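You operate a simulated robot arm through the tools that you are given. There is no shell and no other tool.

You are at the controls of a simulated robot arm. One attempt, no reset.

TASK
Set the brake gap to its plate with feeler and hex key; swing the feeler clear.
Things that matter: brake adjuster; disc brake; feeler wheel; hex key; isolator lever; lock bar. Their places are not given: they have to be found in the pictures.

The check looks at the end state, three seconds after you hand in, the way a careful person would. Anything else that was tipped, shoved, dropped, spilled or broken makes it a failure.

THE ROBOT
A 6-joint arm with a two-finger gripper, fixed in place. Base frame: the origin is on the floor under the middle of its stand, x ahead of it, y to its left, z up. Lengths are in mm, angles in degrees, forces in N, time in s.
With the tool pointing down near the work surface it reaches from about 140 to 660 mm from the base axis. Its first joint turns from -66.0 to 66.0 degrees. Payload 2.45 kg.
The TCP is the grasp point between the finger pads, 30 mm short of the fingertips. In the tool frame z runs along the fingers and y along their closing line. The gripper opens to 106 mm; its body begins 79 mm behind the TCP.
Orientation is that of the tool frame in the base frame, as [roll, pitch, yaw] about the fixed x, y, z axes, in that order (R = Rz(yaw) Ry(pitch) Rx(roll)). With the fingers straight down and closing along the base's y, the tool's x points along the base's -x, its y along +y and its z along -z.

THE INTERFACE
- The arm moves only by the tool apply_moves. Its argument "steps" is one flat list of numbers, 7 for each row, row after row: the turn, a rotation vector about the tool's x, y, z in units of 4 degrees (1.0 is 4 degrees), then the shift along the tool's x, y, z in units of 20 mm (1.0 is 20 mm), then the finger opening in mm, from 0 to 106. In form: [rx, ry, rz, tx, ty, tz, grip, rx, ry, rz, tx, ty, tz, grip, ...]. A call has 1 to 20 rows; each row shifts and turns the commanded pose from where the row before left it, along the tool's axes as they then stand. A call with a number of a shift or a turn outside -1 to 1 is refused whole. Rows are played at 5 a second. More than 50 mm and 8.6 degrees between two rows, or a gripper value outside its range, and nothing of the call is played. Where a pose cannot be reached the arm comes as near as it can. A force on the tool above 40 N (or 10 N above the force at the start of the call, whichever is more), or a blocked arm, ends the call early, and 0.2 s more pass. The fingers move at their own pace (about 153 mm/s each) and stop on an object; they squeeze with about 35 N. The grip force told is the motor's: it shows also when the fingers shut on nothing. Time passes only in rows, and 0.2 s behind the last, so rows that do not move let the fingers close. The reply holds the time, the measured pose of the TCP, the force on the tool along the base axes, the opening and the grip force, in the units named above and with some noise, with the torque about the TCP (base axes, N m) and any sound that the robot's microphone picked up.
- Cameras (640 x 400 px; columns grow to the right, rows downward): "scene" is fixed at [48.1, 413.2, 1390.4]; the picture's right is [-0.83, -0.56, 0.00], its down [-0.39, 0.57, -0.73] and it looks along [0.41, -0.60, -0.69] (base axes); focal length 214 px, centre (320, 200). "wrist" rides on the gripper at [76, -2, -106] in the tool frame; the picture's right is [0.02, 1.00, 0.00], its down [-0.78, 0.02, -0.62] and it looks along [-0.62, 0.01, 0.78] (tool axes); focal length 247 px, centre (320, 200).
- capture(camera): a new picture of that camera. The clock stands still meanwhile.
- point_at(camera, pixels): for up to 12 pixels [column, row] of the newest picture of that camera ("zoom" is the newest enlarged one), the place [x, y, z] in the base frame of the surface seen there, good to about 3 mm. The clock stands still meanwhile.
- enlarge(camera, box): a new picture of the part [left, top, right, bottom] of that camera's present view, enlarged. The clock stands still meanwhile.
- sign_off(): hands the job in; it is judged then, once.

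Open the gripper and draw the arm clear of the work before you hand the job in, unless the task says otherwise.

The tools are called after "Emit:" by a JSON object that holds its "name" and its "arguments". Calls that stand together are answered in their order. apply_moves: Moves the arm, as the interface text tells. Its arguments: {"type":"object","properties":{"steps":{"type":"array"}},"required":["steps"]} The other tools are called the same way: capture (camera) takes a picture; point_at (camera, pixels) gives the place of the surface under pixels of a picture; enlarge (camera, box) takes an enlarged picture of a part of a camera's view; sign_off () hands the job in.

At the start:

```text
clock: 0.0
eef_pos: [257.0, 200.7, 1346.3]
tcp_rot: [-179.9, 0.0, 180.0]
ft_force: [0.1, -1.0, -0.2]
wrist_torque: [-0.03, 0.0, 0.02]
opening: 105.9
finger_force: 0.0
```

scene: 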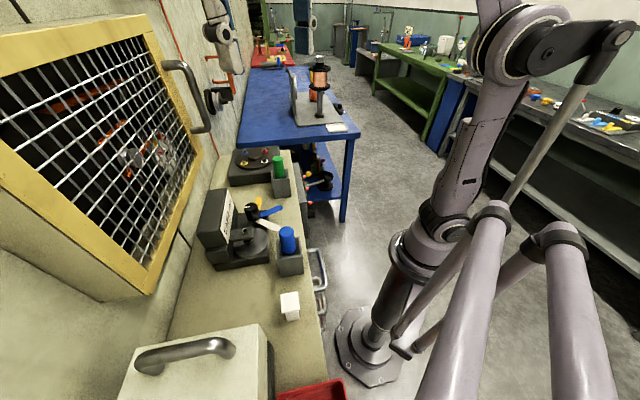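
wrist: 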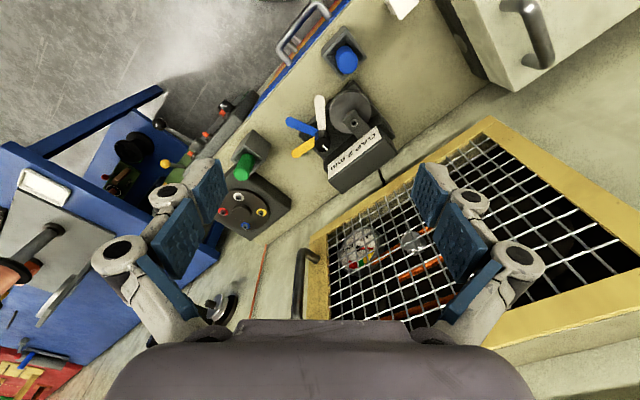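

The scene shows a bench with a device at about (235,235) bearing a plate, and another at (258,160), with green and blue cylinders. I enlarge these regions to identify the parts.

Emit:
{"name": "enlarge", "arguments": {"camera": "scene", "box": [180, 130, 340, 330]}}

Emit:
{"name": "enlarge", "arguments": {"camera": "wrist", "box": [200, 20, 440, 260]}}

```text
2.00 times, centred on (260, 230) of scene
```

zoom: 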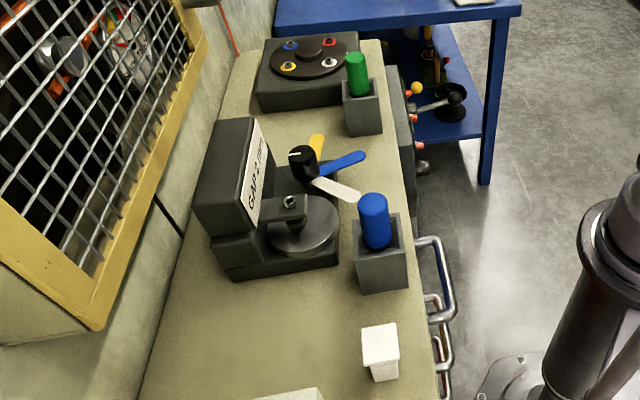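

```text
1.67 times, centred on (320, 140) of wrist
```

zoom: 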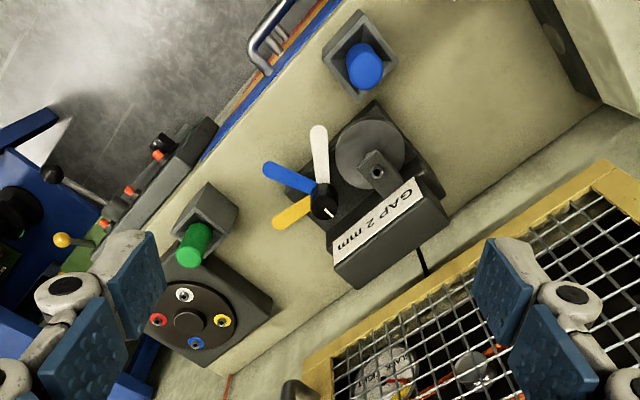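

The brake device has a "GAP 2 mm" plate and a knob with white, blue and yellow blades. I zoom in closer on the label, the knob and other spots.

Emit:
{"name": "enlarge", "arguments": {"camera": "wrist", "box": [270, 70, 410, 200]}}

Emit:
{"name": "enlarge", "arguments": {"camera": "scene", "box": [200, 175, 310, 285]}}

Emit:
{"name": "enlarge", "arguments": {"camera": "scene", "box": [200, 130, 340, 220]}}

Emit:
{"name": "enlarge", "arguments": {"camera": "scene", "box": [100, 0, 260, 120]}}

Emit:
{"name": "enlarge", "arguments": {"camera": "wrist", "box": [60, 70, 260, 200]}}

```text
3.08 times, centred on (340, 135) of wrist
```

zoom: 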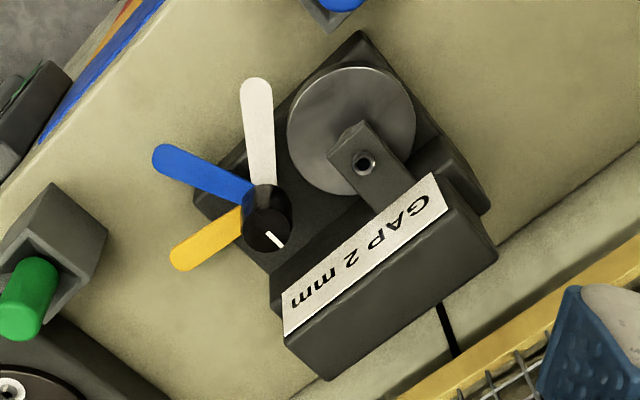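

```text
3.64 times, centred on (255, 230) of scene
```

zoom: 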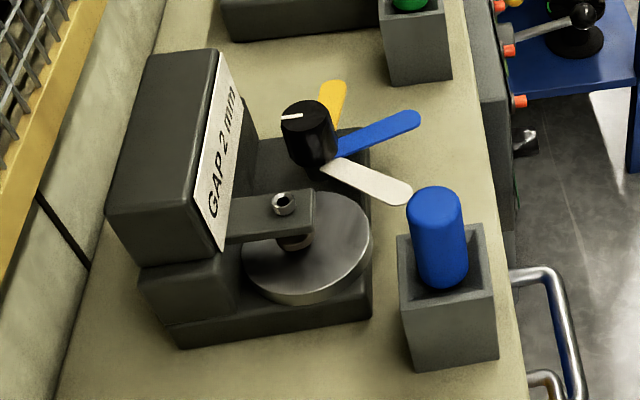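

```text
4.44 times, centred on (270, 175) of scene
```

zoom: 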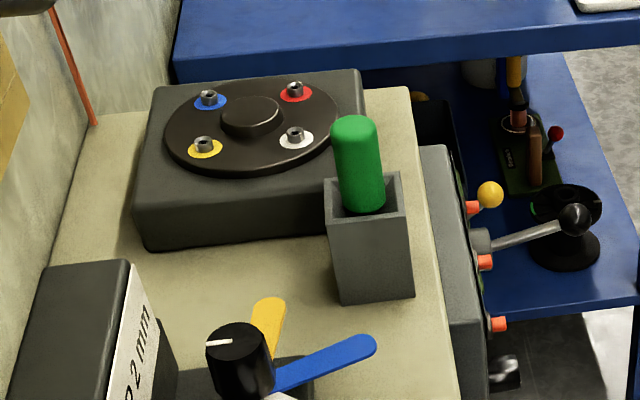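

```text
3.33 times, centred on (180, 60) of scene
```

zoom: 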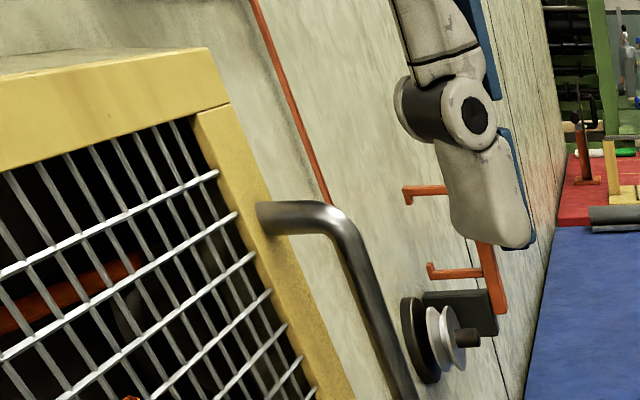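

```text
3.08 times, centred on (160, 135) of wrist
```

zoom: 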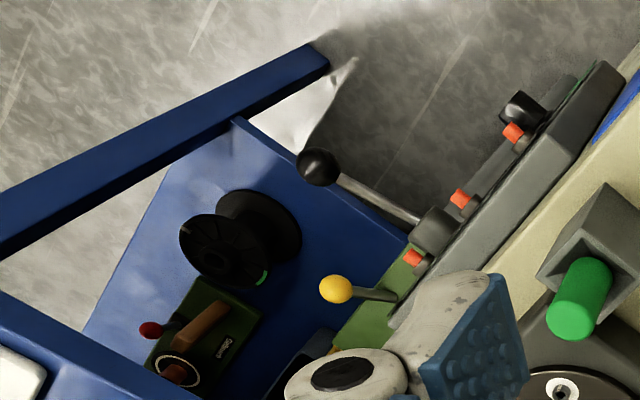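

I take the places of the key surfaces: the bench top, brake, knob, blades, hex key handles and the front panel.

Emit:
{"name": "point_at", "arguments": {"camera": "scene", "pixels": [[225, 300], [290, 300], [288, 238], [280, 165], [252, 212], [265, 209], [277, 210], [272, 222], [243, 227], [245, 243], [220, 215], [258, 155]]}}

Emit:
{"name": "point_at", "arguments": {"camera": "wrist", "pixels": [[168, 145], [198, 140], [170, 165], [195, 152], [210, 135], [227, 112], [230, 104], [247, 92], [322, 143], [352, 122], [347, 62], [242, 165]]}}

```text
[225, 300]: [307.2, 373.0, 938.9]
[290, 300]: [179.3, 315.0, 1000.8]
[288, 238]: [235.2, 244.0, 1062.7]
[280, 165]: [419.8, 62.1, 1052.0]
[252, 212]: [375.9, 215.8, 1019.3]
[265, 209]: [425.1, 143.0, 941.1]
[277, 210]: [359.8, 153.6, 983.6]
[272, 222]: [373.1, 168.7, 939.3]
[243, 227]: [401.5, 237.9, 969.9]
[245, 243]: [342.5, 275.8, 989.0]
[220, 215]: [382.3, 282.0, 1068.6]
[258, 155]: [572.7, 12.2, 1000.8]
```

```text
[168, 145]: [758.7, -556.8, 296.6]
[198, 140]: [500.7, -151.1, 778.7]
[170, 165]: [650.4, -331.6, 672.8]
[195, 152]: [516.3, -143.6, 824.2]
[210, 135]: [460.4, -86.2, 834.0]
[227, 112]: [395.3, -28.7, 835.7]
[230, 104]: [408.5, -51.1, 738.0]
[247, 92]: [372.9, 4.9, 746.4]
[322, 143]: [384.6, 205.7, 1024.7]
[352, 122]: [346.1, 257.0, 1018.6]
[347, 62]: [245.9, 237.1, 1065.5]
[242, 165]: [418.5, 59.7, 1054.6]
```

I look at the rest of the scene for the isolator lever and the lock bar: wall objects near (215,100) and the front panel near (315,180).

Emit:
{"name": "point_at", "arguments": {"camera": "scene", "pixels": [[215, 100], [205, 105], [224, 92], [213, 57], [222, 81], [190, 80], [180, 40], [314, 192], [305, 185], [320, 180], [300, 200], [322, 300]]}}

Emit:
{"name": "enlarge", "arguments": {"camera": "scene", "box": [180, 30, 260, 130]}}

Emit:
{"name": "enlarge", "arguments": {"camera": "scene", "box": [280, 140, 360, 220]}}

Emit:
{"name": "enlarge", "arguments": {"camera": "scene", "box": [60, 60, 220, 220]}}

Emit:
{"name": "enlarge", "arguments": {"camera": "wrist", "box": [280, 180, 460, 320]}}

```text
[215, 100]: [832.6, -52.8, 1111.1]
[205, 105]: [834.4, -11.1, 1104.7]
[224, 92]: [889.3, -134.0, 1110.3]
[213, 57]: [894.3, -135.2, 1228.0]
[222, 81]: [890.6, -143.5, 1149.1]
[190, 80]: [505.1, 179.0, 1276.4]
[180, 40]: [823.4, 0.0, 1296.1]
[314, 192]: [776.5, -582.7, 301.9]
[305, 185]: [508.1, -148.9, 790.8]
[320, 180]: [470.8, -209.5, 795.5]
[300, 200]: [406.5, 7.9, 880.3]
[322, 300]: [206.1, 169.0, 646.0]
```

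```text
4.00 times, centred on (220, 80) of scene
```

zoom: 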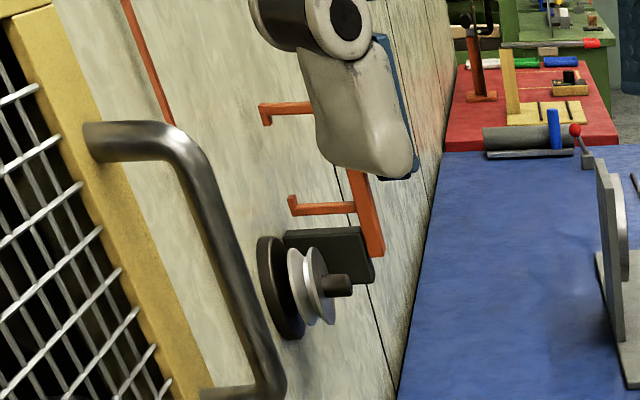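

```text
5.00 times, centred on (320, 180) of scene
```

zoom: 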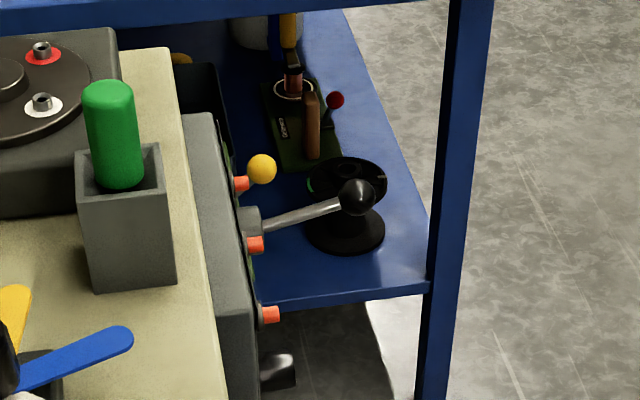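

```text
2.50 times, centred on (140, 140) of scene
```

zoom: 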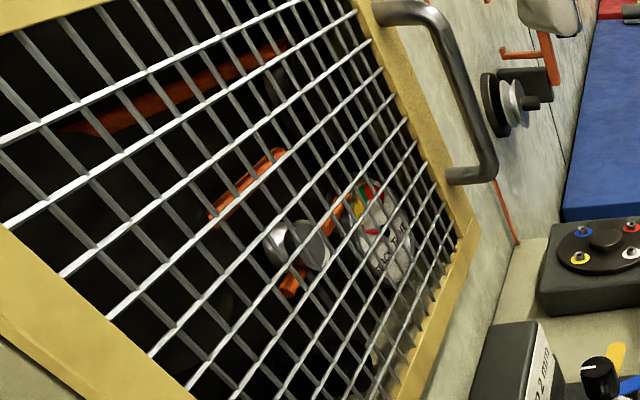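

```text
2.86 times, centred on (370, 250) of wrist
```

zoom: 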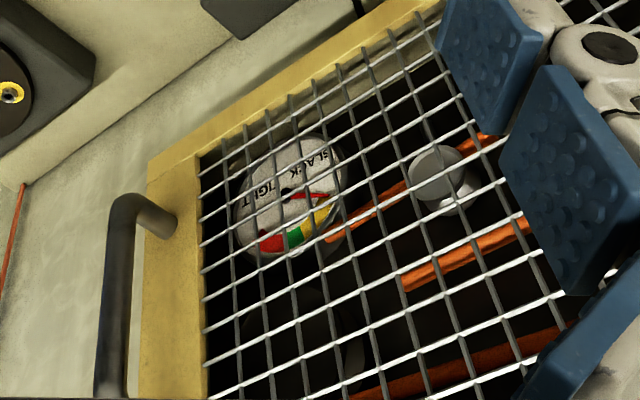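

The front panel carries an isolator-like lever with a black ball near (471,-210,795). I move the wrist camera toward the robot's right side to look at that panel from its front.

Emit:
{"name": "apply_moves", "arguments": {"steps": [0, 0, 0, 0.08, -0.97, 0.8, 106, 0, 0, 0, 0.08, -0.97, 0.8, 106, 0, 0, 0, 0.08, -0.97, 0.8, 106, 0, 0, 0, 0.08, -0.97, 0.8, 106, 0, 0, 0, 0.08, -0.97, 0.8, 106, 0, 0, 0, 0.08, -0.97, 0.8, 106, 0, 0, 0, 0.08, -0.97, 0.8, 106, 0, 0, 0, 0.08, -0.97, 0.8, 106, 0, 0, 0, 0.08, -0.97, 0.8, 106, 0, 0, 0, 0.08, -0.97, 0.8, 106, 0, 0, 0, 0.08, -0.97, 0.8, 106, 0, 0, 0, 0.08, -0.97, 0.8, 106, 0, 0, 0, 0.08, -0.97, 0.8, 106, 0, 0, 0, 0.08, -0.97, 0.8, 106, 0, 0, 0, 0.08, -0.97, 0.8, 106, 0, 0, -1, 0, 0, 0, 106, 0, 0, -1, 0, 0, 0, 106, 0, 0, -1, 0, 0, 0, 106, 0, 0, -1, 0, 0, 0, 106, 0, 0, -1, 0, 0, 0, 106]}}

Emit:
{"name": "capture", "arguments": {"camera": "wrist"}}

Emit:
{"name": "capture", "arguments": {"camera": "scene"}}

```text
clock: 4.2
eef_pos: [233.3, -91.0, 1106.2]
tcp_rot: [-179.9, 0.1, -159.8]
ft_force: [0.2, 1.2, 0.5]
wrist_torque: [0.01, 0.01, 0.02]
opening: 106.0
finger_force: 0.1
```

```text
taken
```

wrist: 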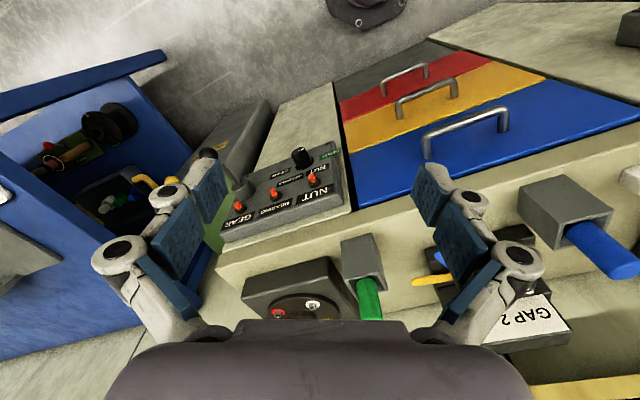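

```text
taken
```

scene: 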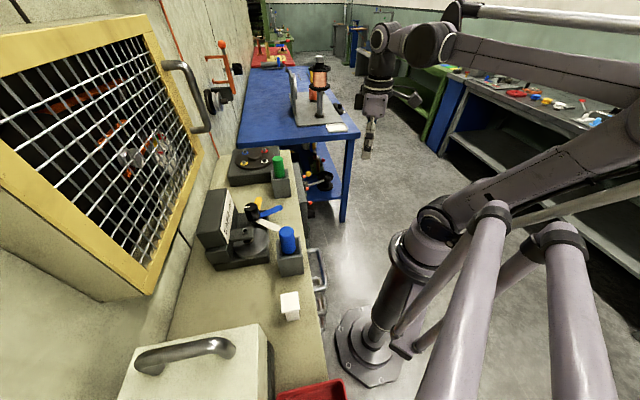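

The front panel shows lights or switches labelled GEAR, BEARING and NUT around (285,195), and behind it a lever. I zoom in on it.

Emit:
{"name": "enlarge", "arguments": {"camera": "wrist", "box": [200, 130, 370, 250]}}

Emit:
{"name": "enlarge", "arguments": {"camera": "wrist", "box": [120, 90, 280, 200]}}

Emit:
{"name": "enlarge", "arguments": {"camera": "wrist", "box": [320, 160, 640, 360]}}

Emit:
{"name": "enlarge", "arguments": {"camera": "scene", "box": [180, 20, 260, 120]}}

```text
3.33 times, centred on (285, 190) of wrist
```

zoom: 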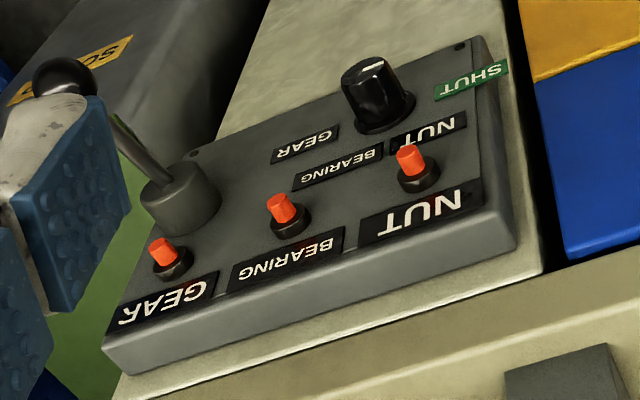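

```text
3.64 times, centred on (200, 145) of wrist
```

zoom: 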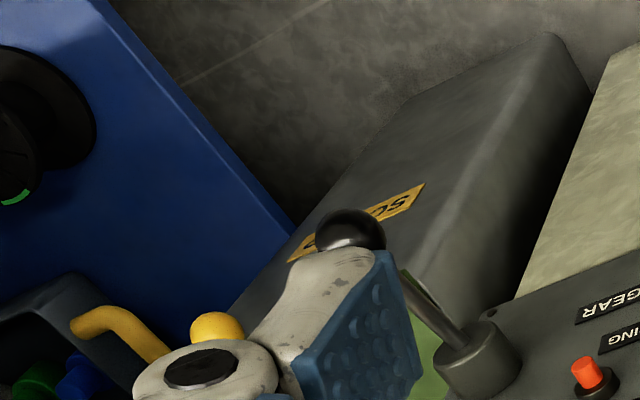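

```text
2.00 times, centred on (480, 260) of wrist
```

zoom: 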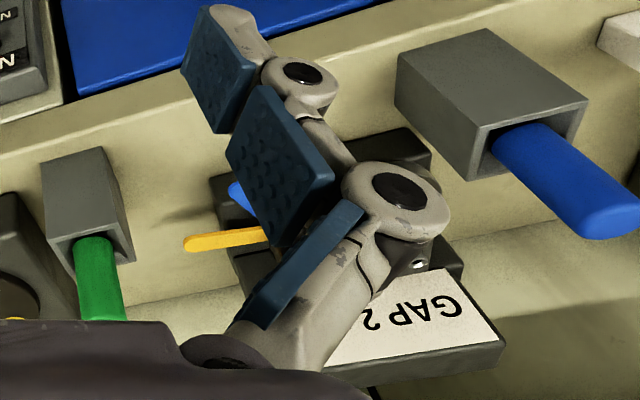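

```text
4.00 times, centred on (220, 70) of scene
```

zoom: 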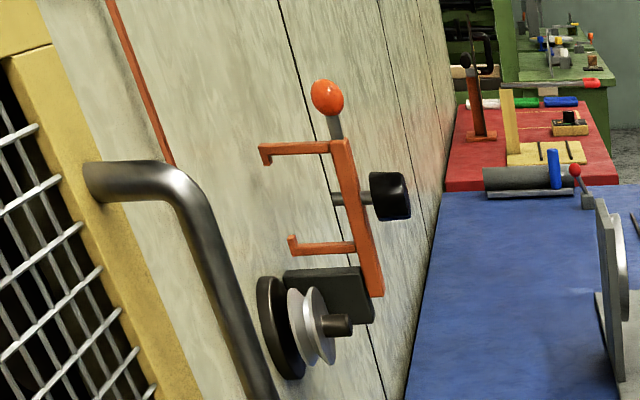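

On the wall near (225,60) in the scene there is an orange bar with hooks, an orange ball and a black knob; this could be the isolator lever and lock bar. I get their positions and those of obstacles on the way.

Emit:
{"name": "point_at", "arguments": {"camera": "scene", "pixels": [[222, 44], [225, 75], [213, 57], [215, 80], [237, 69], [215, 101], [260, 100], [318, 80], [318, 60], [298, 90], [340, 130], [265, 25]]}}

Emit:
{"name": "point_at", "arguments": {"camera": "wrist", "pixels": [[208, 152], [240, 185], [238, 206], [275, 192], [312, 180], [300, 158], [320, 178], [440, 130], [310, 300], [364, 290], [600, 240], [420, 300]]}}

Emit:
{"name": "enlarge", "arguments": {"camera": "scene", "box": [240, 0, 360, 140]}}

```text
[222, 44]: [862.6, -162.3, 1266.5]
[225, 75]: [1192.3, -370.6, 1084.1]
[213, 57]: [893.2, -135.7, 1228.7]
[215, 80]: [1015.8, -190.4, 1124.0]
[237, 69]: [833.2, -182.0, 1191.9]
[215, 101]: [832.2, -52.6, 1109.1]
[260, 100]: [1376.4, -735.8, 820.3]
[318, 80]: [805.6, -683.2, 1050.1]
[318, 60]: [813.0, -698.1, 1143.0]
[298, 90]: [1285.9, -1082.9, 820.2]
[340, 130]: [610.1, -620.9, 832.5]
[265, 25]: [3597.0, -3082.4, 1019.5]
```

```text
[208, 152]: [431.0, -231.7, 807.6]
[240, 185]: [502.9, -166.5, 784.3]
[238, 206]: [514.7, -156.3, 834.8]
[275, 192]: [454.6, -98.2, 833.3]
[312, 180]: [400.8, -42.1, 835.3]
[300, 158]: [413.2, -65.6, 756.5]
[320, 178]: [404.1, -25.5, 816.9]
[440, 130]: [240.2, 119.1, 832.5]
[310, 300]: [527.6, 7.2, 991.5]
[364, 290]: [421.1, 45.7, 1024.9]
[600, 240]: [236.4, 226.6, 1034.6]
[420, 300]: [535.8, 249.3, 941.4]
```

```text
2.86 times, centred on (300, 70) of scene
```

zoom: 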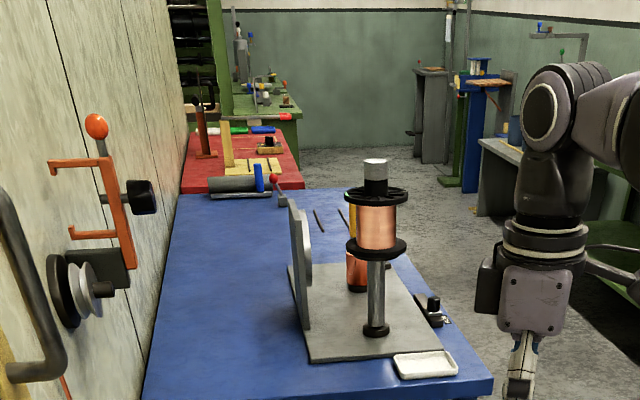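

The panel levers appear at (431,-232,808), but the orange bar with ball is on the wall at about (870,-150,1110–1266). I move the wrist camera toward the wall for a closer look.

Emit:
{"name": "apply_moves", "arguments": {"steps": [0, 0, 1, 0, 0, -1, 106, 0, 0, 1, 0, 0, -1, 106, 0, 0, 1, 0, 0, -1, 106, 0, 0, 1, 0, 0, -1, 106, 0, 0, 1, 0, 0, -1, 106, 0, 0, 0, -1, 0, 0, 106, 0, 0, 0, -1, 0, 0, 106, 0, 0, 0, -1, 0, 0, 106, 0, 0, 0, -1, 0, 0, 106, 0, 0, 0, -1, 0, 0, 106, 0, 0, 0, -1, 0, 0, 106, 0, 0, 0, -1, 0, 0, 106, 0, 0, 0, -1, 0, 0, 106, 0, 0, 0, -1, 0, 0, 106, 0, 0, 0, -1, 0, 0, 106]}}

Emit:
{"name": "apply_moves", "arguments": {"steps": [0, -1, 0, 0, 0, 0, 106, 0, -1, 0, 0, 0, 0, 106, 0, -1, 0, 0, 0, 0, 106, 0, -1, 0, 0, 0, 0, 106, 0, -1, 0, 0, 0, 0, 106, 0, -1, 0, 0, 0, 0, 106, 0, -1, 0, 0, 0, 0, 106, 0, -1, 0, 0, 0, 0, 106]}}

Emit:
{"name": "capture", "arguments": {"camera": "wrist"}}

```text
clock: 7.4
eef_pos: [433.2, -91.6, 1206.6]
tcp_rot: [-180.0, 0.0, 179.9]
ft_force: [-0.4, -0.1, -0.5]
wrist_torque: [0.01, 0.01, -0.02]
opening: 105.6
finger_force: 0.0
```

```text
clock: 9.2
eef_pos: [433.9, -92.5, 1205.8]
tcp_rot: [-180.0, 32.1, -180.0]
ft_force: [-0.3, -0.6, -0.2]
wrist_torque: [-0.01, 0.02, -0.02]
opening: 105.9
finger_force: 0.0
```

```text
taken
```

wrist: 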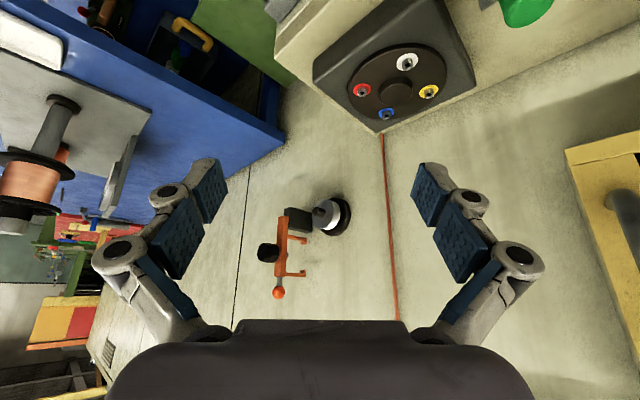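

The wall assembly is visible at (300,230), upside down. I zoom in on it and measure.

Emit:
{"name": "enlarge", "arguments": {"camera": "wrist", "box": [240, 180, 370, 310]}}

Emit:
{"name": "point_at", "arguments": {"camera": "wrist", "pixels": [[278, 293], [281, 255], [281, 225], [268, 253], [302, 240], [302, 272], [300, 215], [327, 215], [340, 215], [260, 280], [360, 260], [347, 92]]}}

Emit:
{"name": "enlarge", "arguments": {"camera": "wrist", "box": [310, 20, 480, 140]}}

```text
3.08 times, centred on (305, 245) of wrist
```

zoom: 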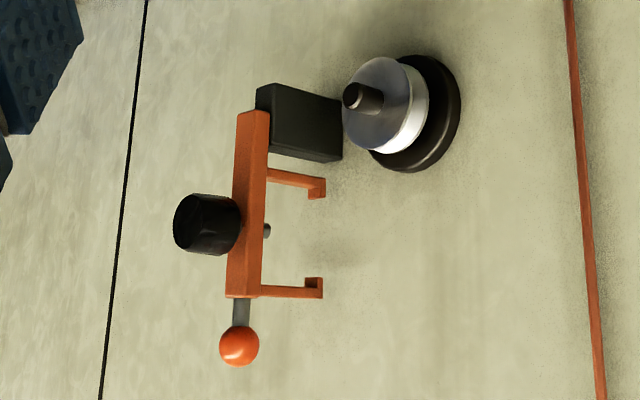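

```text
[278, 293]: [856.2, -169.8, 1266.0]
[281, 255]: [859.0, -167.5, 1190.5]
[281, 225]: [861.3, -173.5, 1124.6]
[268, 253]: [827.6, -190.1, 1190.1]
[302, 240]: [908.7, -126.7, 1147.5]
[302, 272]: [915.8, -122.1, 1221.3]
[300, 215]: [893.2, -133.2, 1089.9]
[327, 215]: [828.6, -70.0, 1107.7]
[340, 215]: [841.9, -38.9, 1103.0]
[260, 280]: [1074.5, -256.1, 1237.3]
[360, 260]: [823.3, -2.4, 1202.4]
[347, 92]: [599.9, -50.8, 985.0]
```

```text
3.33 times, centred on (395, 80) of wrist
```

zoom: 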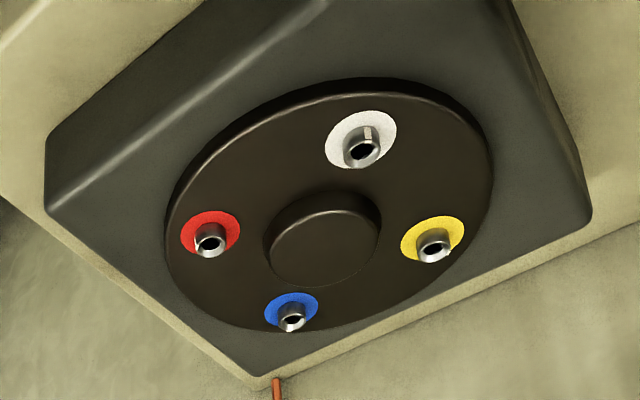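

I enlarge the wall assembly further in both cameras to understand its structure.

Emit:
{"name": "enlarge", "arguments": {"camera": "wrist", "box": [250, 195, 325, 300]}}

Emit:
{"name": "enlarge", "arguments": {"camera": "scene", "box": [195, 35, 250, 120]}}

Emit:
{"name": "enlarge", "arguments": {"camera": "scene", "box": [285, 140, 345, 220]}}

Emit:
{"name": "enlarge", "arguments": {"camera": "scene", "box": [0, 20, 220, 300]}}

```text
3.81 times, centred on (288, 248) of wrist
```

zoom: 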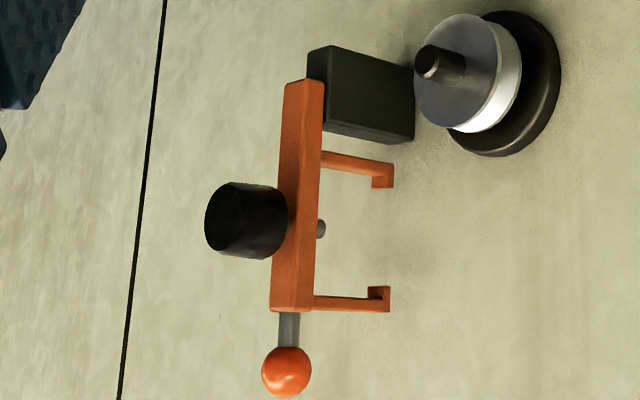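

```text
4.71 times, centred on (222, 78) of scene
```

zoom: 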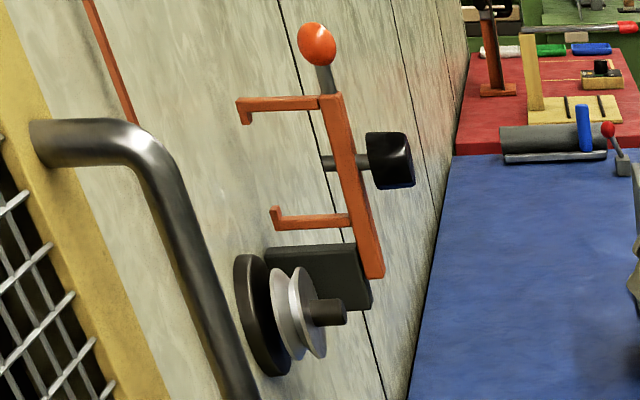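

```text
5.00 times, centred on (315, 180) of scene
```

zoom: 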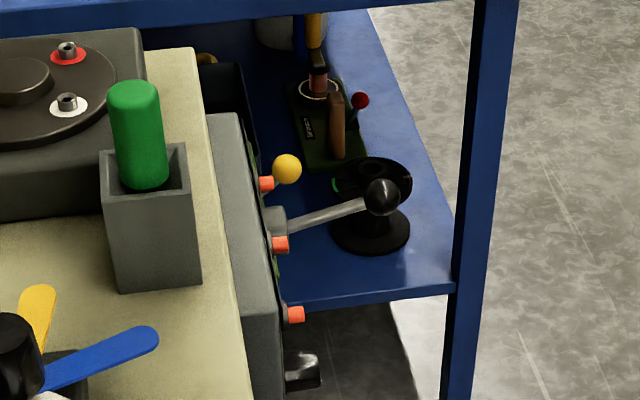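

```text
1.43 times, centred on (110, 160) of scene
```

zoom: 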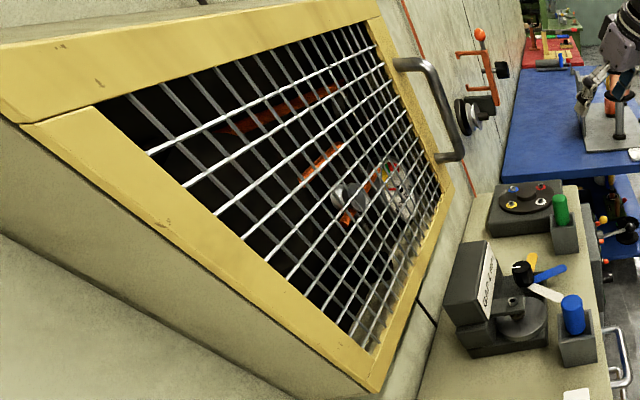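

The wall item looks like a lever with a fork. I also check the other areas within reach: the white box with handle, the red tray and the small white block at the bottom of the scene.

Emit:
{"name": "enlarge", "arguments": {"camera": "scene", "box": [100, 270, 360, 400]}}

Emit:
{"name": "enlarge", "arguments": {"camera": "scene", "box": [270, 220, 350, 330]}}

Emit:
{"name": "enlarge", "arguments": {"camera": "wrist", "box": [0, 0, 320, 200]}}

Emit:
{"name": "enlarge", "arguments": {"camera": "wrist", "box": [0, 180, 120, 400]}}

```text
2.46 times, centred on (230, 335) of scene
```

zoom: 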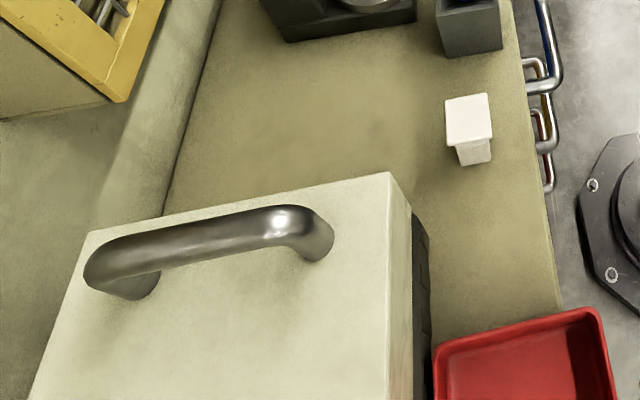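

```text
3.64 times, centred on (310, 275) of scene
```

zoom: 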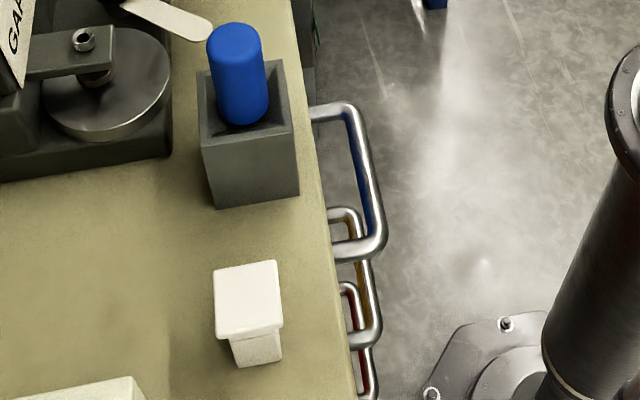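

```text
2.00 times, centred on (160, 100) of wrist
```

zoom: 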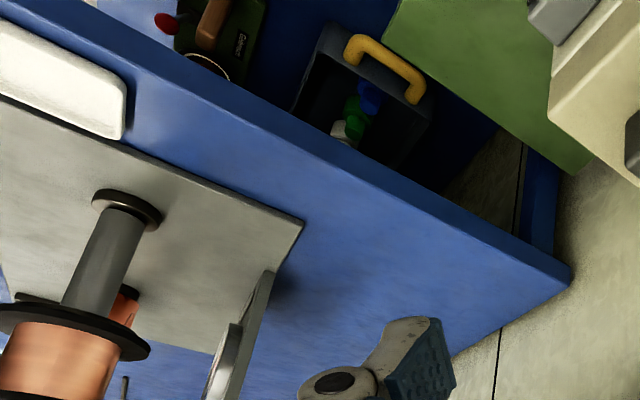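

```text
1.82 times, centred on (60, 290) of wrist
```

zoom: 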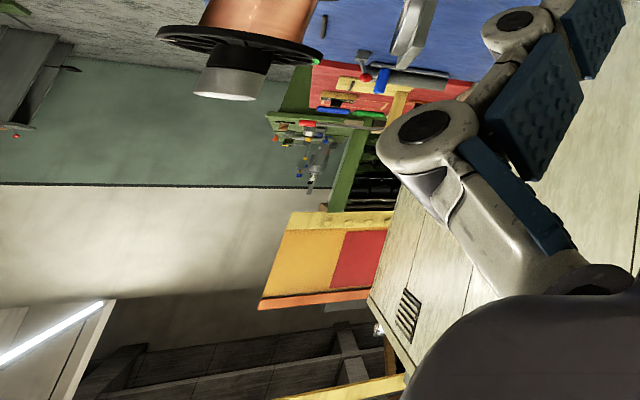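

I measure the white box and look at it and the left side with the wrist camera. First I get the coordinates of the box.

Emit:
{"name": "point_at", "arguments": {"camera": "scene", "pixels": [[195, 345], [250, 330], [258, 342], [140, 365], [268, 370], [290, 300], [310, 385], [290, 395], [262, 395], [145, 290], [160, 62], [240, 20]]}}

Emit:
{"name": "enlarge", "arguments": {"camera": "scene", "box": [230, 320, 310, 400]}}

```text
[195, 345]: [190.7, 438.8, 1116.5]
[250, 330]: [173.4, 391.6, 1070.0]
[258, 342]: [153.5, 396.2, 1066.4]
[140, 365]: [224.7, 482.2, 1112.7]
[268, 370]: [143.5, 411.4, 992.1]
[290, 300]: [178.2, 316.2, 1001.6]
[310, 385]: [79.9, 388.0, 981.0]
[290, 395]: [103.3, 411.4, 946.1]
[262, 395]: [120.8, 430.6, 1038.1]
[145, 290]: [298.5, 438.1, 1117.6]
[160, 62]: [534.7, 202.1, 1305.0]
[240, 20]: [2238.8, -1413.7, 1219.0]
```

```text
5.00 times, centred on (270, 360) of scene
```

zoom: 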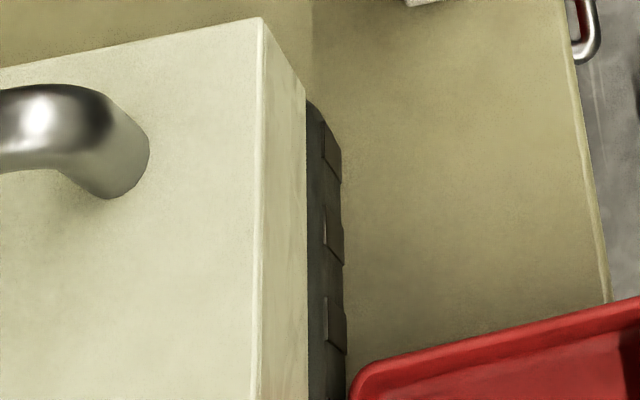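

I un-tilt and move back toward the left to look at the white box and the brake from the robot's side.

Emit:
{"name": "apply_moves", "arguments": {"steps": [0, 1, 0, 0, 0, 0, 106, 0, 1, 0, 0, 0, 0, 106, 0, 1, 0, 0, 0, 0, 106, 0, 1, 0, 0, 0, 0, 106, 0, 1, 0, 0, 0, 0, 106, 0, 1, 0, 0, 0, 0, 106, 0, 1, 0, 0, 0, 0, 106, 0, 1, 0, 0, 0, 0, 106]}}

Emit:
{"name": "apply_moves", "arguments": {"steps": [0, 0, 0, 0.94, 0.81, -0.15, 106, 0, 0, 0, 0.94, 0.81, -0.15, 106, 0, 0, 0, 0.94, 0.81, -0.15, 106, 0, 0, 0, 0.94, 0.81, -0.15, 106, 0, 0, 0, 0.94, 0.81, -0.15, 106, 0, 0, 0, 0.94, 0.81, -0.15, 106, 0, 0, 0, 0.94, 0.81, -0.15, 106, 0, 0, 0, 0.94, 0.81, -0.15, 106, 0, 0, 0, 0.94, 0.81, -0.15, 106, 0, 0, 0, 0.94, 0.81, -0.15, 106, 0, 0, 0, 0.94, 0.81, -0.15, 106, 0, 0, 0, 0.94, 0.81, -0.15, 106, 0, 0, 0, 0.94, 0.81, -0.15, 106, 0, 0, 0, 0.94, 0.81, -0.15, 106, 0, 0, 0, 0.94, 0.81, -0.15, 106]}}

Emit:
{"name": "apply_moves", "arguments": {"steps": [0, 0, -1, 0, 0, 0, 106, 0, 0, -1, 0, 0, 0, 106, 0, 0, -1, 0, 0, 0, 106, 0, 0, -1, 0, 0, 0, 106, 0, 0, -1, 0, 0, 0, 106, 0, 0, -1, 0, 0, 0, 106, 0, 0, -1, 0, 0, 0, 106, 0, 0, -1, 0, 0, 0, 106, 0, 0, -1, 0, 0, 0, 106, 0, 0, -1, 0, 0, 0, 106, 0, 0, -1, 0, 0, 0, 106, 0, 0, -1, 0, 0, 0, 106, 0, 0, -1, 0, 0, 0, 106]}}

Emit:
{"name": "capture", "arguments": {"camera": "wrist"}}

```text
clock: 11.0
eef_pos: [432.4, -91.4, 1207.6]
tcp_rot: [179.9, -0.1, -180.0]
ft_force: [1.0, -0.3, 0.7]
wrist_torque: [0.0, 0.01, 0.02]
opening: 105.7
finger_force: 0.0
```

```text
clock: 14.2
eef_pos: [150.6, 150.8, 1251.8]
tcp_rot: [-180.0, 0.0, -179.9]
ft_force: [0.5, 0.7, 0.1]
wrist_torque: [0.0, 0.03, -0.02]
opening: 106.1
finger_force: 0.1
```

```text
clock: 17.0
eef_pos: [150.6, 150.2, 1250.5]
tcp_rot: [-179.9, 0.0, -128.0]
ft_force: [0.9, 0.0, 1.1]
wrist_torque: [0.02, 0.02, 0.0]
opening: 105.8
finger_force: 0.1
```

```text
taken
```

wrist: 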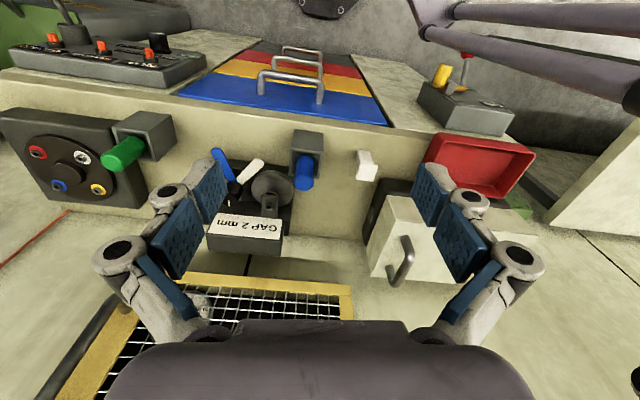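

A gray box at (465,100) on the bench front carries a yellow piece and a red-ball lever: likely the isolator lever with the lock bar. I zoom in.

Emit:
{"name": "enlarge", "arguments": {"camera": "wrist", "box": [405, 40, 535, 150]}}

Emit:
{"name": "point_at", "arguments": {"camera": "wrist", "pixels": [[465, 57], [462, 75], [443, 77], [440, 90], [490, 105], [455, 90], [430, 95], [500, 130], [420, 85], [475, 100]]}}

Emit:
{"name": "enlarge", "arguments": {"camera": "wrist", "box": [190, 120, 350, 270]}}

Emit:
{"name": "enlarge", "arguments": {"camera": "wrist", "box": [340, 120, 560, 300]}}

```text
3.64 times, centred on (470, 95) of wrist
```

zoom: 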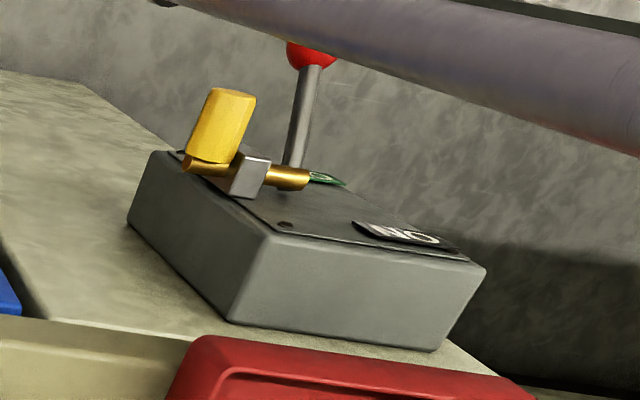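

```text
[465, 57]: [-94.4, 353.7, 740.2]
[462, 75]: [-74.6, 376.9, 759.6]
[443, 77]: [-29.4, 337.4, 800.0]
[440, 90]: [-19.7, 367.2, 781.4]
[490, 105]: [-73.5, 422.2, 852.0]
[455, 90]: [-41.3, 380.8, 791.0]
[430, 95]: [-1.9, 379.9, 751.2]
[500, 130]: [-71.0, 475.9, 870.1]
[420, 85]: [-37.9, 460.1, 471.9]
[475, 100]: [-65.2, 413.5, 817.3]
```

```text
2.67 times, centred on (270, 195) of wrist
```

zoom: 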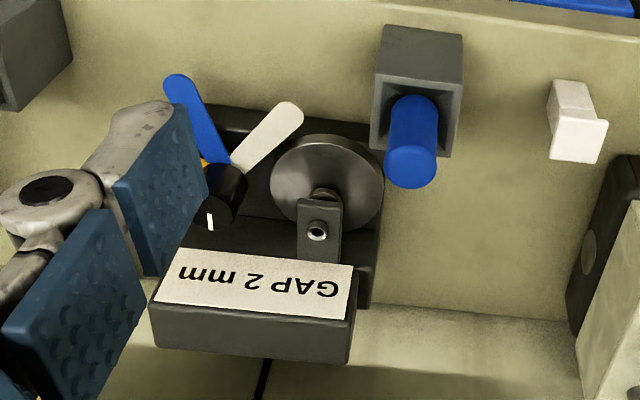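

```text
2.22 times, centred on (450, 210) of wrist
```

zoom: 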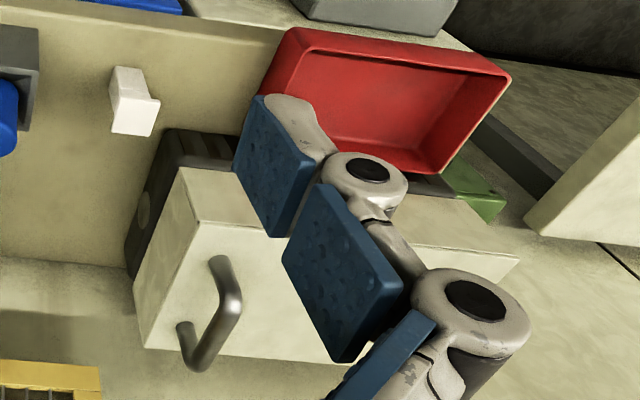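

The isolator is on the bench front at about (-60,400,800), with a red-ball lever, a brass lock bar with yellow handle, and I/O labels. I turn the camera toward it and lower it to read its state.

Emit:
{"name": "apply_moves", "arguments": {"steps": [0, 0, -1, 0, 0, 0, 106, 0, 0, -1, 0, 0, 0, 106, 0, 0, -1, 0, 0, 0, 106, 0, 0, -1, 0, 0, 0, 106, 0, 0, -1, 0, 0, 0, 106, 0, 0, -1, 0, 0, 0, 106, 0, 0, -1, 0, 0, 0, 106, 0, 0, -1, 0, 0, 0, 106, 0, 0, -1, 0, 0, 0, 106, 0, 0, -1, 0, 0, 0, 106, 0, 0, -1, 0, 0, 0, 106, 0, 0, -1, 0, 0, 0, 106, 0, 0, -1, 0, 0, 0, 106, 0, 0, -1, 0, 0, 0, 106, 0, 0, -1, 0, 0, 0, 106, 0, 0, -1, 0, 0, 0, 106, 0, 0, -1, 0, 0, 0, 106, 0, 0, -1, 0, 0, 0, 106]}}

Emit:
{"name": "apply_moves", "arguments": {"steps": [0, 0, 0, -0.5, 0.08, 1, 106, 0, 0, 0, -0.5, 0.08, 1, 106, 0, 0, 0, -0.5, 0.08, 1, 106, 0, 0, 0, -0.5, 0.08, 1, 106, 0, 0, 0, -0.5, 0.08, 1, 106]}}

Emit:
{"name": "capture", "arguments": {"camera": "wrist"}}

```text
clock: 20.8
eef_pos: [149.9, 150.8, 1250.3]
tcp_rot: [-180.0, 0.0, -55.9]
ft_force: [0.4, -1.0, -0.3]
wrist_torque: [-0.02, -0.01, -0.02]
opening: 106.1
finger_force: 0.0
```

```text
clock: 22.0
eef_pos: [115.6, 188.9, 1150.1]
tcp_rot: [-180.0, 0.0, -55.9]
ft_force: [-0.8, 0.0, 0.6]
wrist_torque: [-0.01, 0.03, 0.0]
opening: 106.0
finger_force: 0.0
```

```text
taken
```

wrist: 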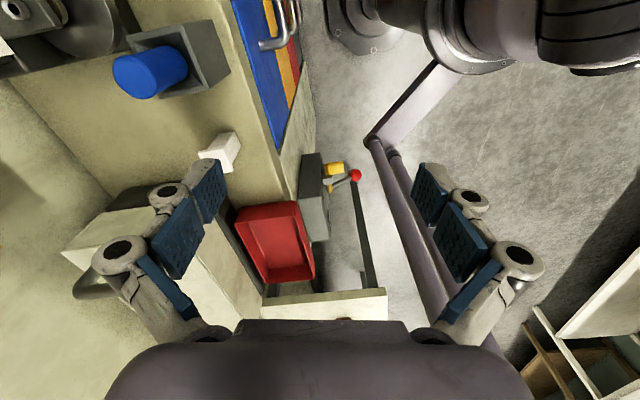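

Emit:
{"name": "enlarge", "arguments": {"camera": "wrist", "box": [285, 140, 385, 250]}}

Emit:
{"name": "point_at", "arguments": {"camera": "wrist", "pixels": [[355, 176], [340, 182], [334, 168], [333, 186], [330, 195], [324, 210], [312, 170], [326, 160], [310, 210], [275, 240], [222, 152], [150, 70]]}}

```text
3.64 times, centred on (335, 195) of wrist
```

zoom: 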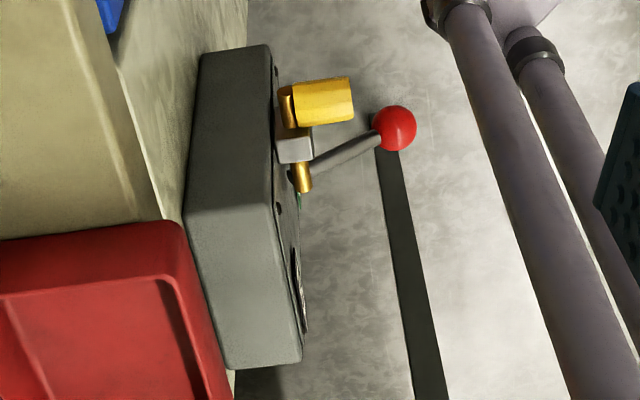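

```text
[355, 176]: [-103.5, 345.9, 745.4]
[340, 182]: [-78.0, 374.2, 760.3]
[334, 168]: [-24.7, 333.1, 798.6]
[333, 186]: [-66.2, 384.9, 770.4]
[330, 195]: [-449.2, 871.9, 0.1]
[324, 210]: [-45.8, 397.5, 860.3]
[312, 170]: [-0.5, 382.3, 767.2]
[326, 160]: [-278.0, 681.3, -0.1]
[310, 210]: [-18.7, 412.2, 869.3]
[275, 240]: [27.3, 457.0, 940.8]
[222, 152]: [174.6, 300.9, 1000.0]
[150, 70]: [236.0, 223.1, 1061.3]
```

The box face is seen edge-on here; I rotate back partly and move closer to the base axis to see the face of the isolator better.

Emit:
{"name": "apply_moves", "arguments": {"steps": [0, 0, 1, 0, 0, 0, 106, 0, 0, 1, 0, 0, 0, 106, 0, 0, 1, 0, 0, 0, 106, 0, 0, 1, 0, 0, 0, 106, 0, 0, 1, 0, 0, 0, 106, 0, 0, 1, 0, 0, 0, 106, 0, 0, 1, 0, 0, 0, 106, 0, 0, 1, 0, 0, 0, 106, 0, 0, 0, 0.77, 0.385, 0.5, 106, 0, 0, 0, 0.77, 0.385, 0.5, 106, 0, 0, 0, 0.77, 0.385, 0.5, 106, 0, 0, 0, 0.77, 0.385, 0.5, 106]}}

Emit:
{"name": "capture", "arguments": {"camera": "wrist"}}

```text
clock: 24.6
eef_pos: [86.8, 125.2, 1111.7]
tcp_rot: [-180.0, 0.0, -88.0]
ft_force: [0.0, -1.4, 0.1]
wrist_torque: [-0.01, 0.0, 0.0]
opening: 105.7
finger_force: 0.2
```

```text
taken
```

wrist: 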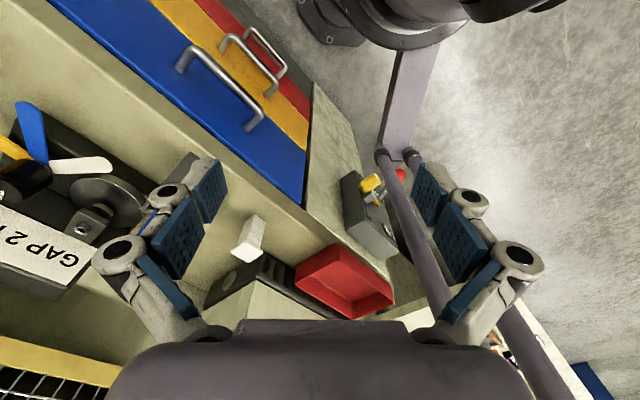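

Emit:
{"name": "enlarge", "arguments": {"camera": "wrist", "box": [330, 155, 420, 275]}}

Emit:
{"name": "enlarge", "arguments": {"camera": "wrist", "box": [190, 180, 310, 310]}}

Emit:
{"name": "enlarge", "arguments": {"camera": "wrist", "box": [0, 90, 160, 300]}}

```text
3.33 times, centred on (375, 215) of wrist
```

zoom: 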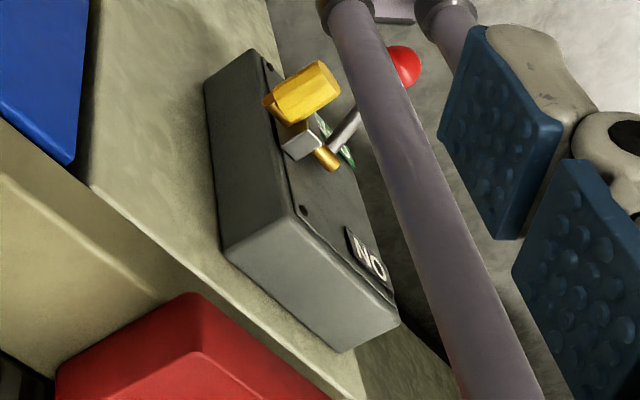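

```text
3.08 times, centred on (250, 245) of wrist
```

zoom: 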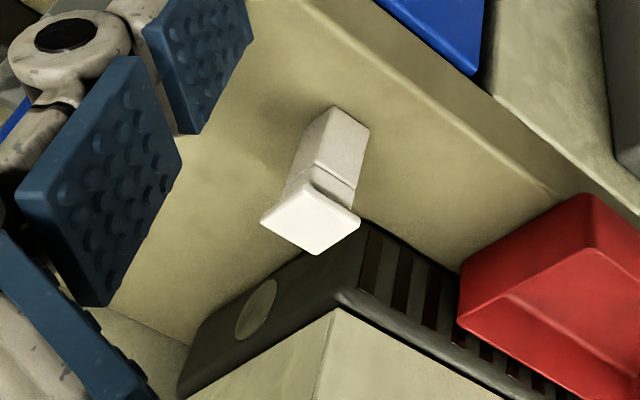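

```text
1.90 times, centred on (80, 195) of wrist
```

zoom: 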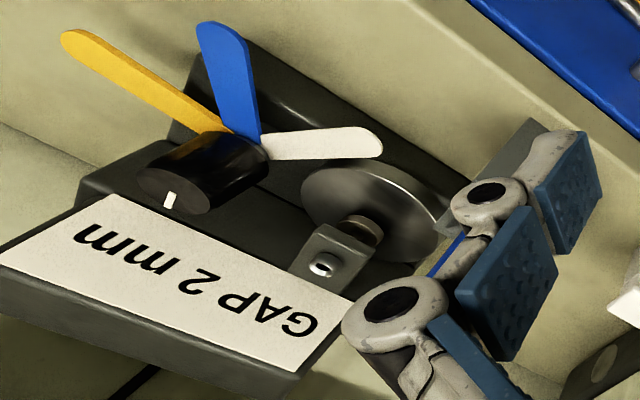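

The label on the isolator's top reads "ON" (upside down "NO"), and the lever points down at the green label with the brass lock bar across it: so it's off and locked; I'll leave it alone. Now I go for a close look at the brake and the feeler blades.

Emit:
{"name": "apply_moves", "arguments": {"steps": [0, 0, 1, 0, 0, 0, 106, 0, 0, 1, 0, 0, 0, 106, 0, 0, 1, 0, 0, 0, 106, 0, 0, 1, 0, 0, 0, 106, 0, 0, 1, 0, 0, 0, 106, 0, 0, 1, 0, 0, 0, 106, 0, 0, 1, 0, 0, 0, 106, 0, 0, 1, 0, 0, 0, 106, 0, 0, 1, 0, 0, 0, 106, 0, 0, 1, 0, 0, 0, 106, 0, 0, 1, 0, 0, 0, 106, 0, 0, 1, 0, 0, 0, 106]}}

Emit:
{"name": "apply_moves", "arguments": {"steps": [0, 0, 0, -0.85, -0.96, 0, 106, 0, 0, 0, -0.85, -0.96, 0, 106, 0, 0, 0, -0.85, -0.96, 0, 106, 0, 0, 0, -0.85, -0.96, 0, 106, 0, 0, 0, -0.85, -0.96, 0, 106, 0, -1, 0, 0, 0, 0, 106, 0, -1, 0, 0, 0, 0, 106, 0, -1, 0, 0, 0, 0, 106, 0, -1, 0, 0, 0, 0, 106, 0, -1, 0, 0, 0, 0, 106]}}

Emit:
{"name": "capture", "arguments": {"camera": "wrist"}}

```text
clock: 27.2
eef_pos: [86.6, 124.7, 1111.2]
tcp_rot: [-179.9, -0.1, -136.1]
ft_force: [0.4, -0.8, -1.2]
wrist_torque: [0.0, 0.01, 0.01]
opening: 106.0
finger_force: 0.1
```

```text
clock: 29.4
eef_pos: [215.9, 116.3, 1109.9]
tcp_rot: [-179.9, 20.1, -136.0]
ft_force: [-0.4, 0.6, -0.3]
wrist_torque: [0.0, 0.0, -0.01]
opening: 106.1
finger_force: 0.1
```

```text
taken
```

wrist: 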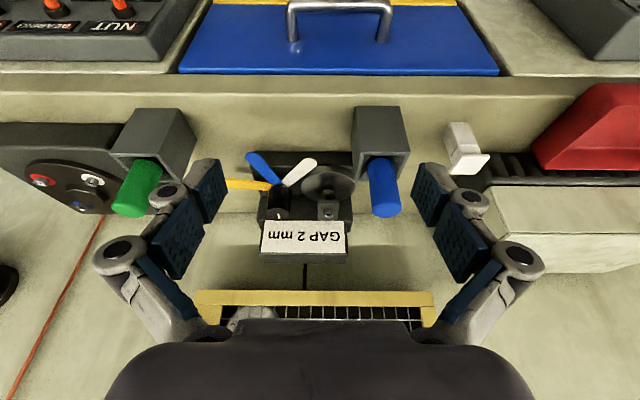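

Emit:
{"name": "enlarge", "arguments": {"camera": "wrist", "box": [220, 140, 370, 270]}}

Emit:
{"name": "enlarge", "arguments": {"camera": "wrist", "box": [225, 145, 325, 225]}}

Emit:
{"name": "enlarge", "arguments": {"camera": "wrist", "box": [295, 150, 365, 225]}}

```text
3.08 times, centred on (295, 205) of wrist
```

zoom: 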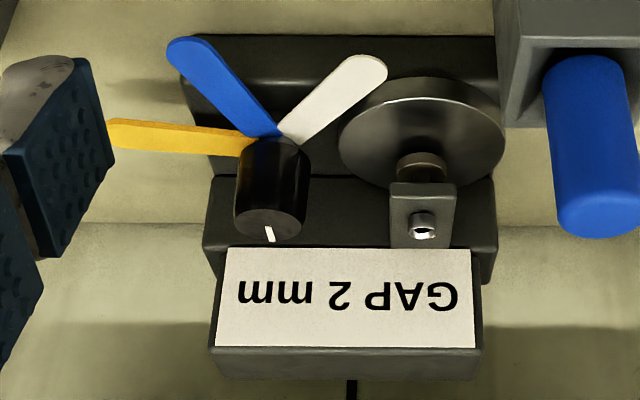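

```text
5.00 times, centred on (275, 185) of wrist
```

zoom: 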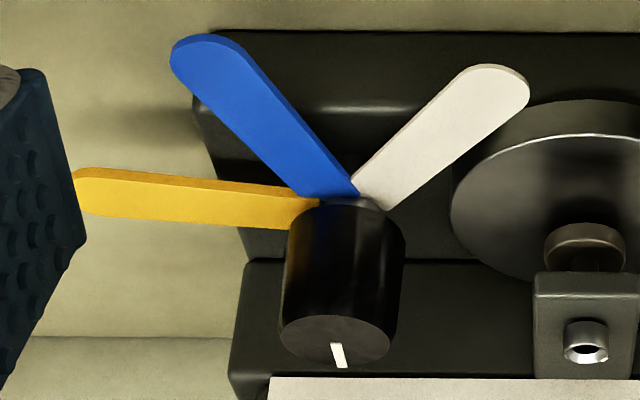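

```text
5.33 times, centred on (330, 188) of wrist
```

zoom: 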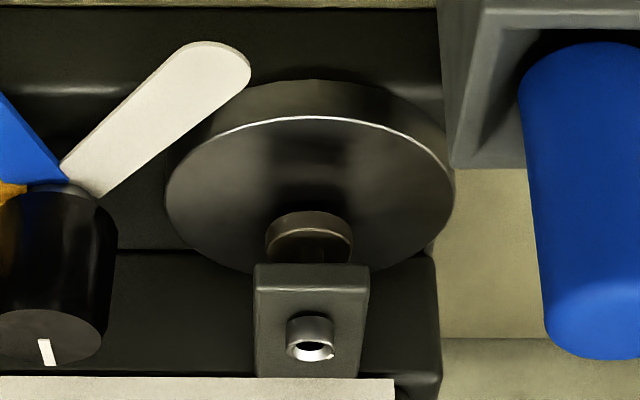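

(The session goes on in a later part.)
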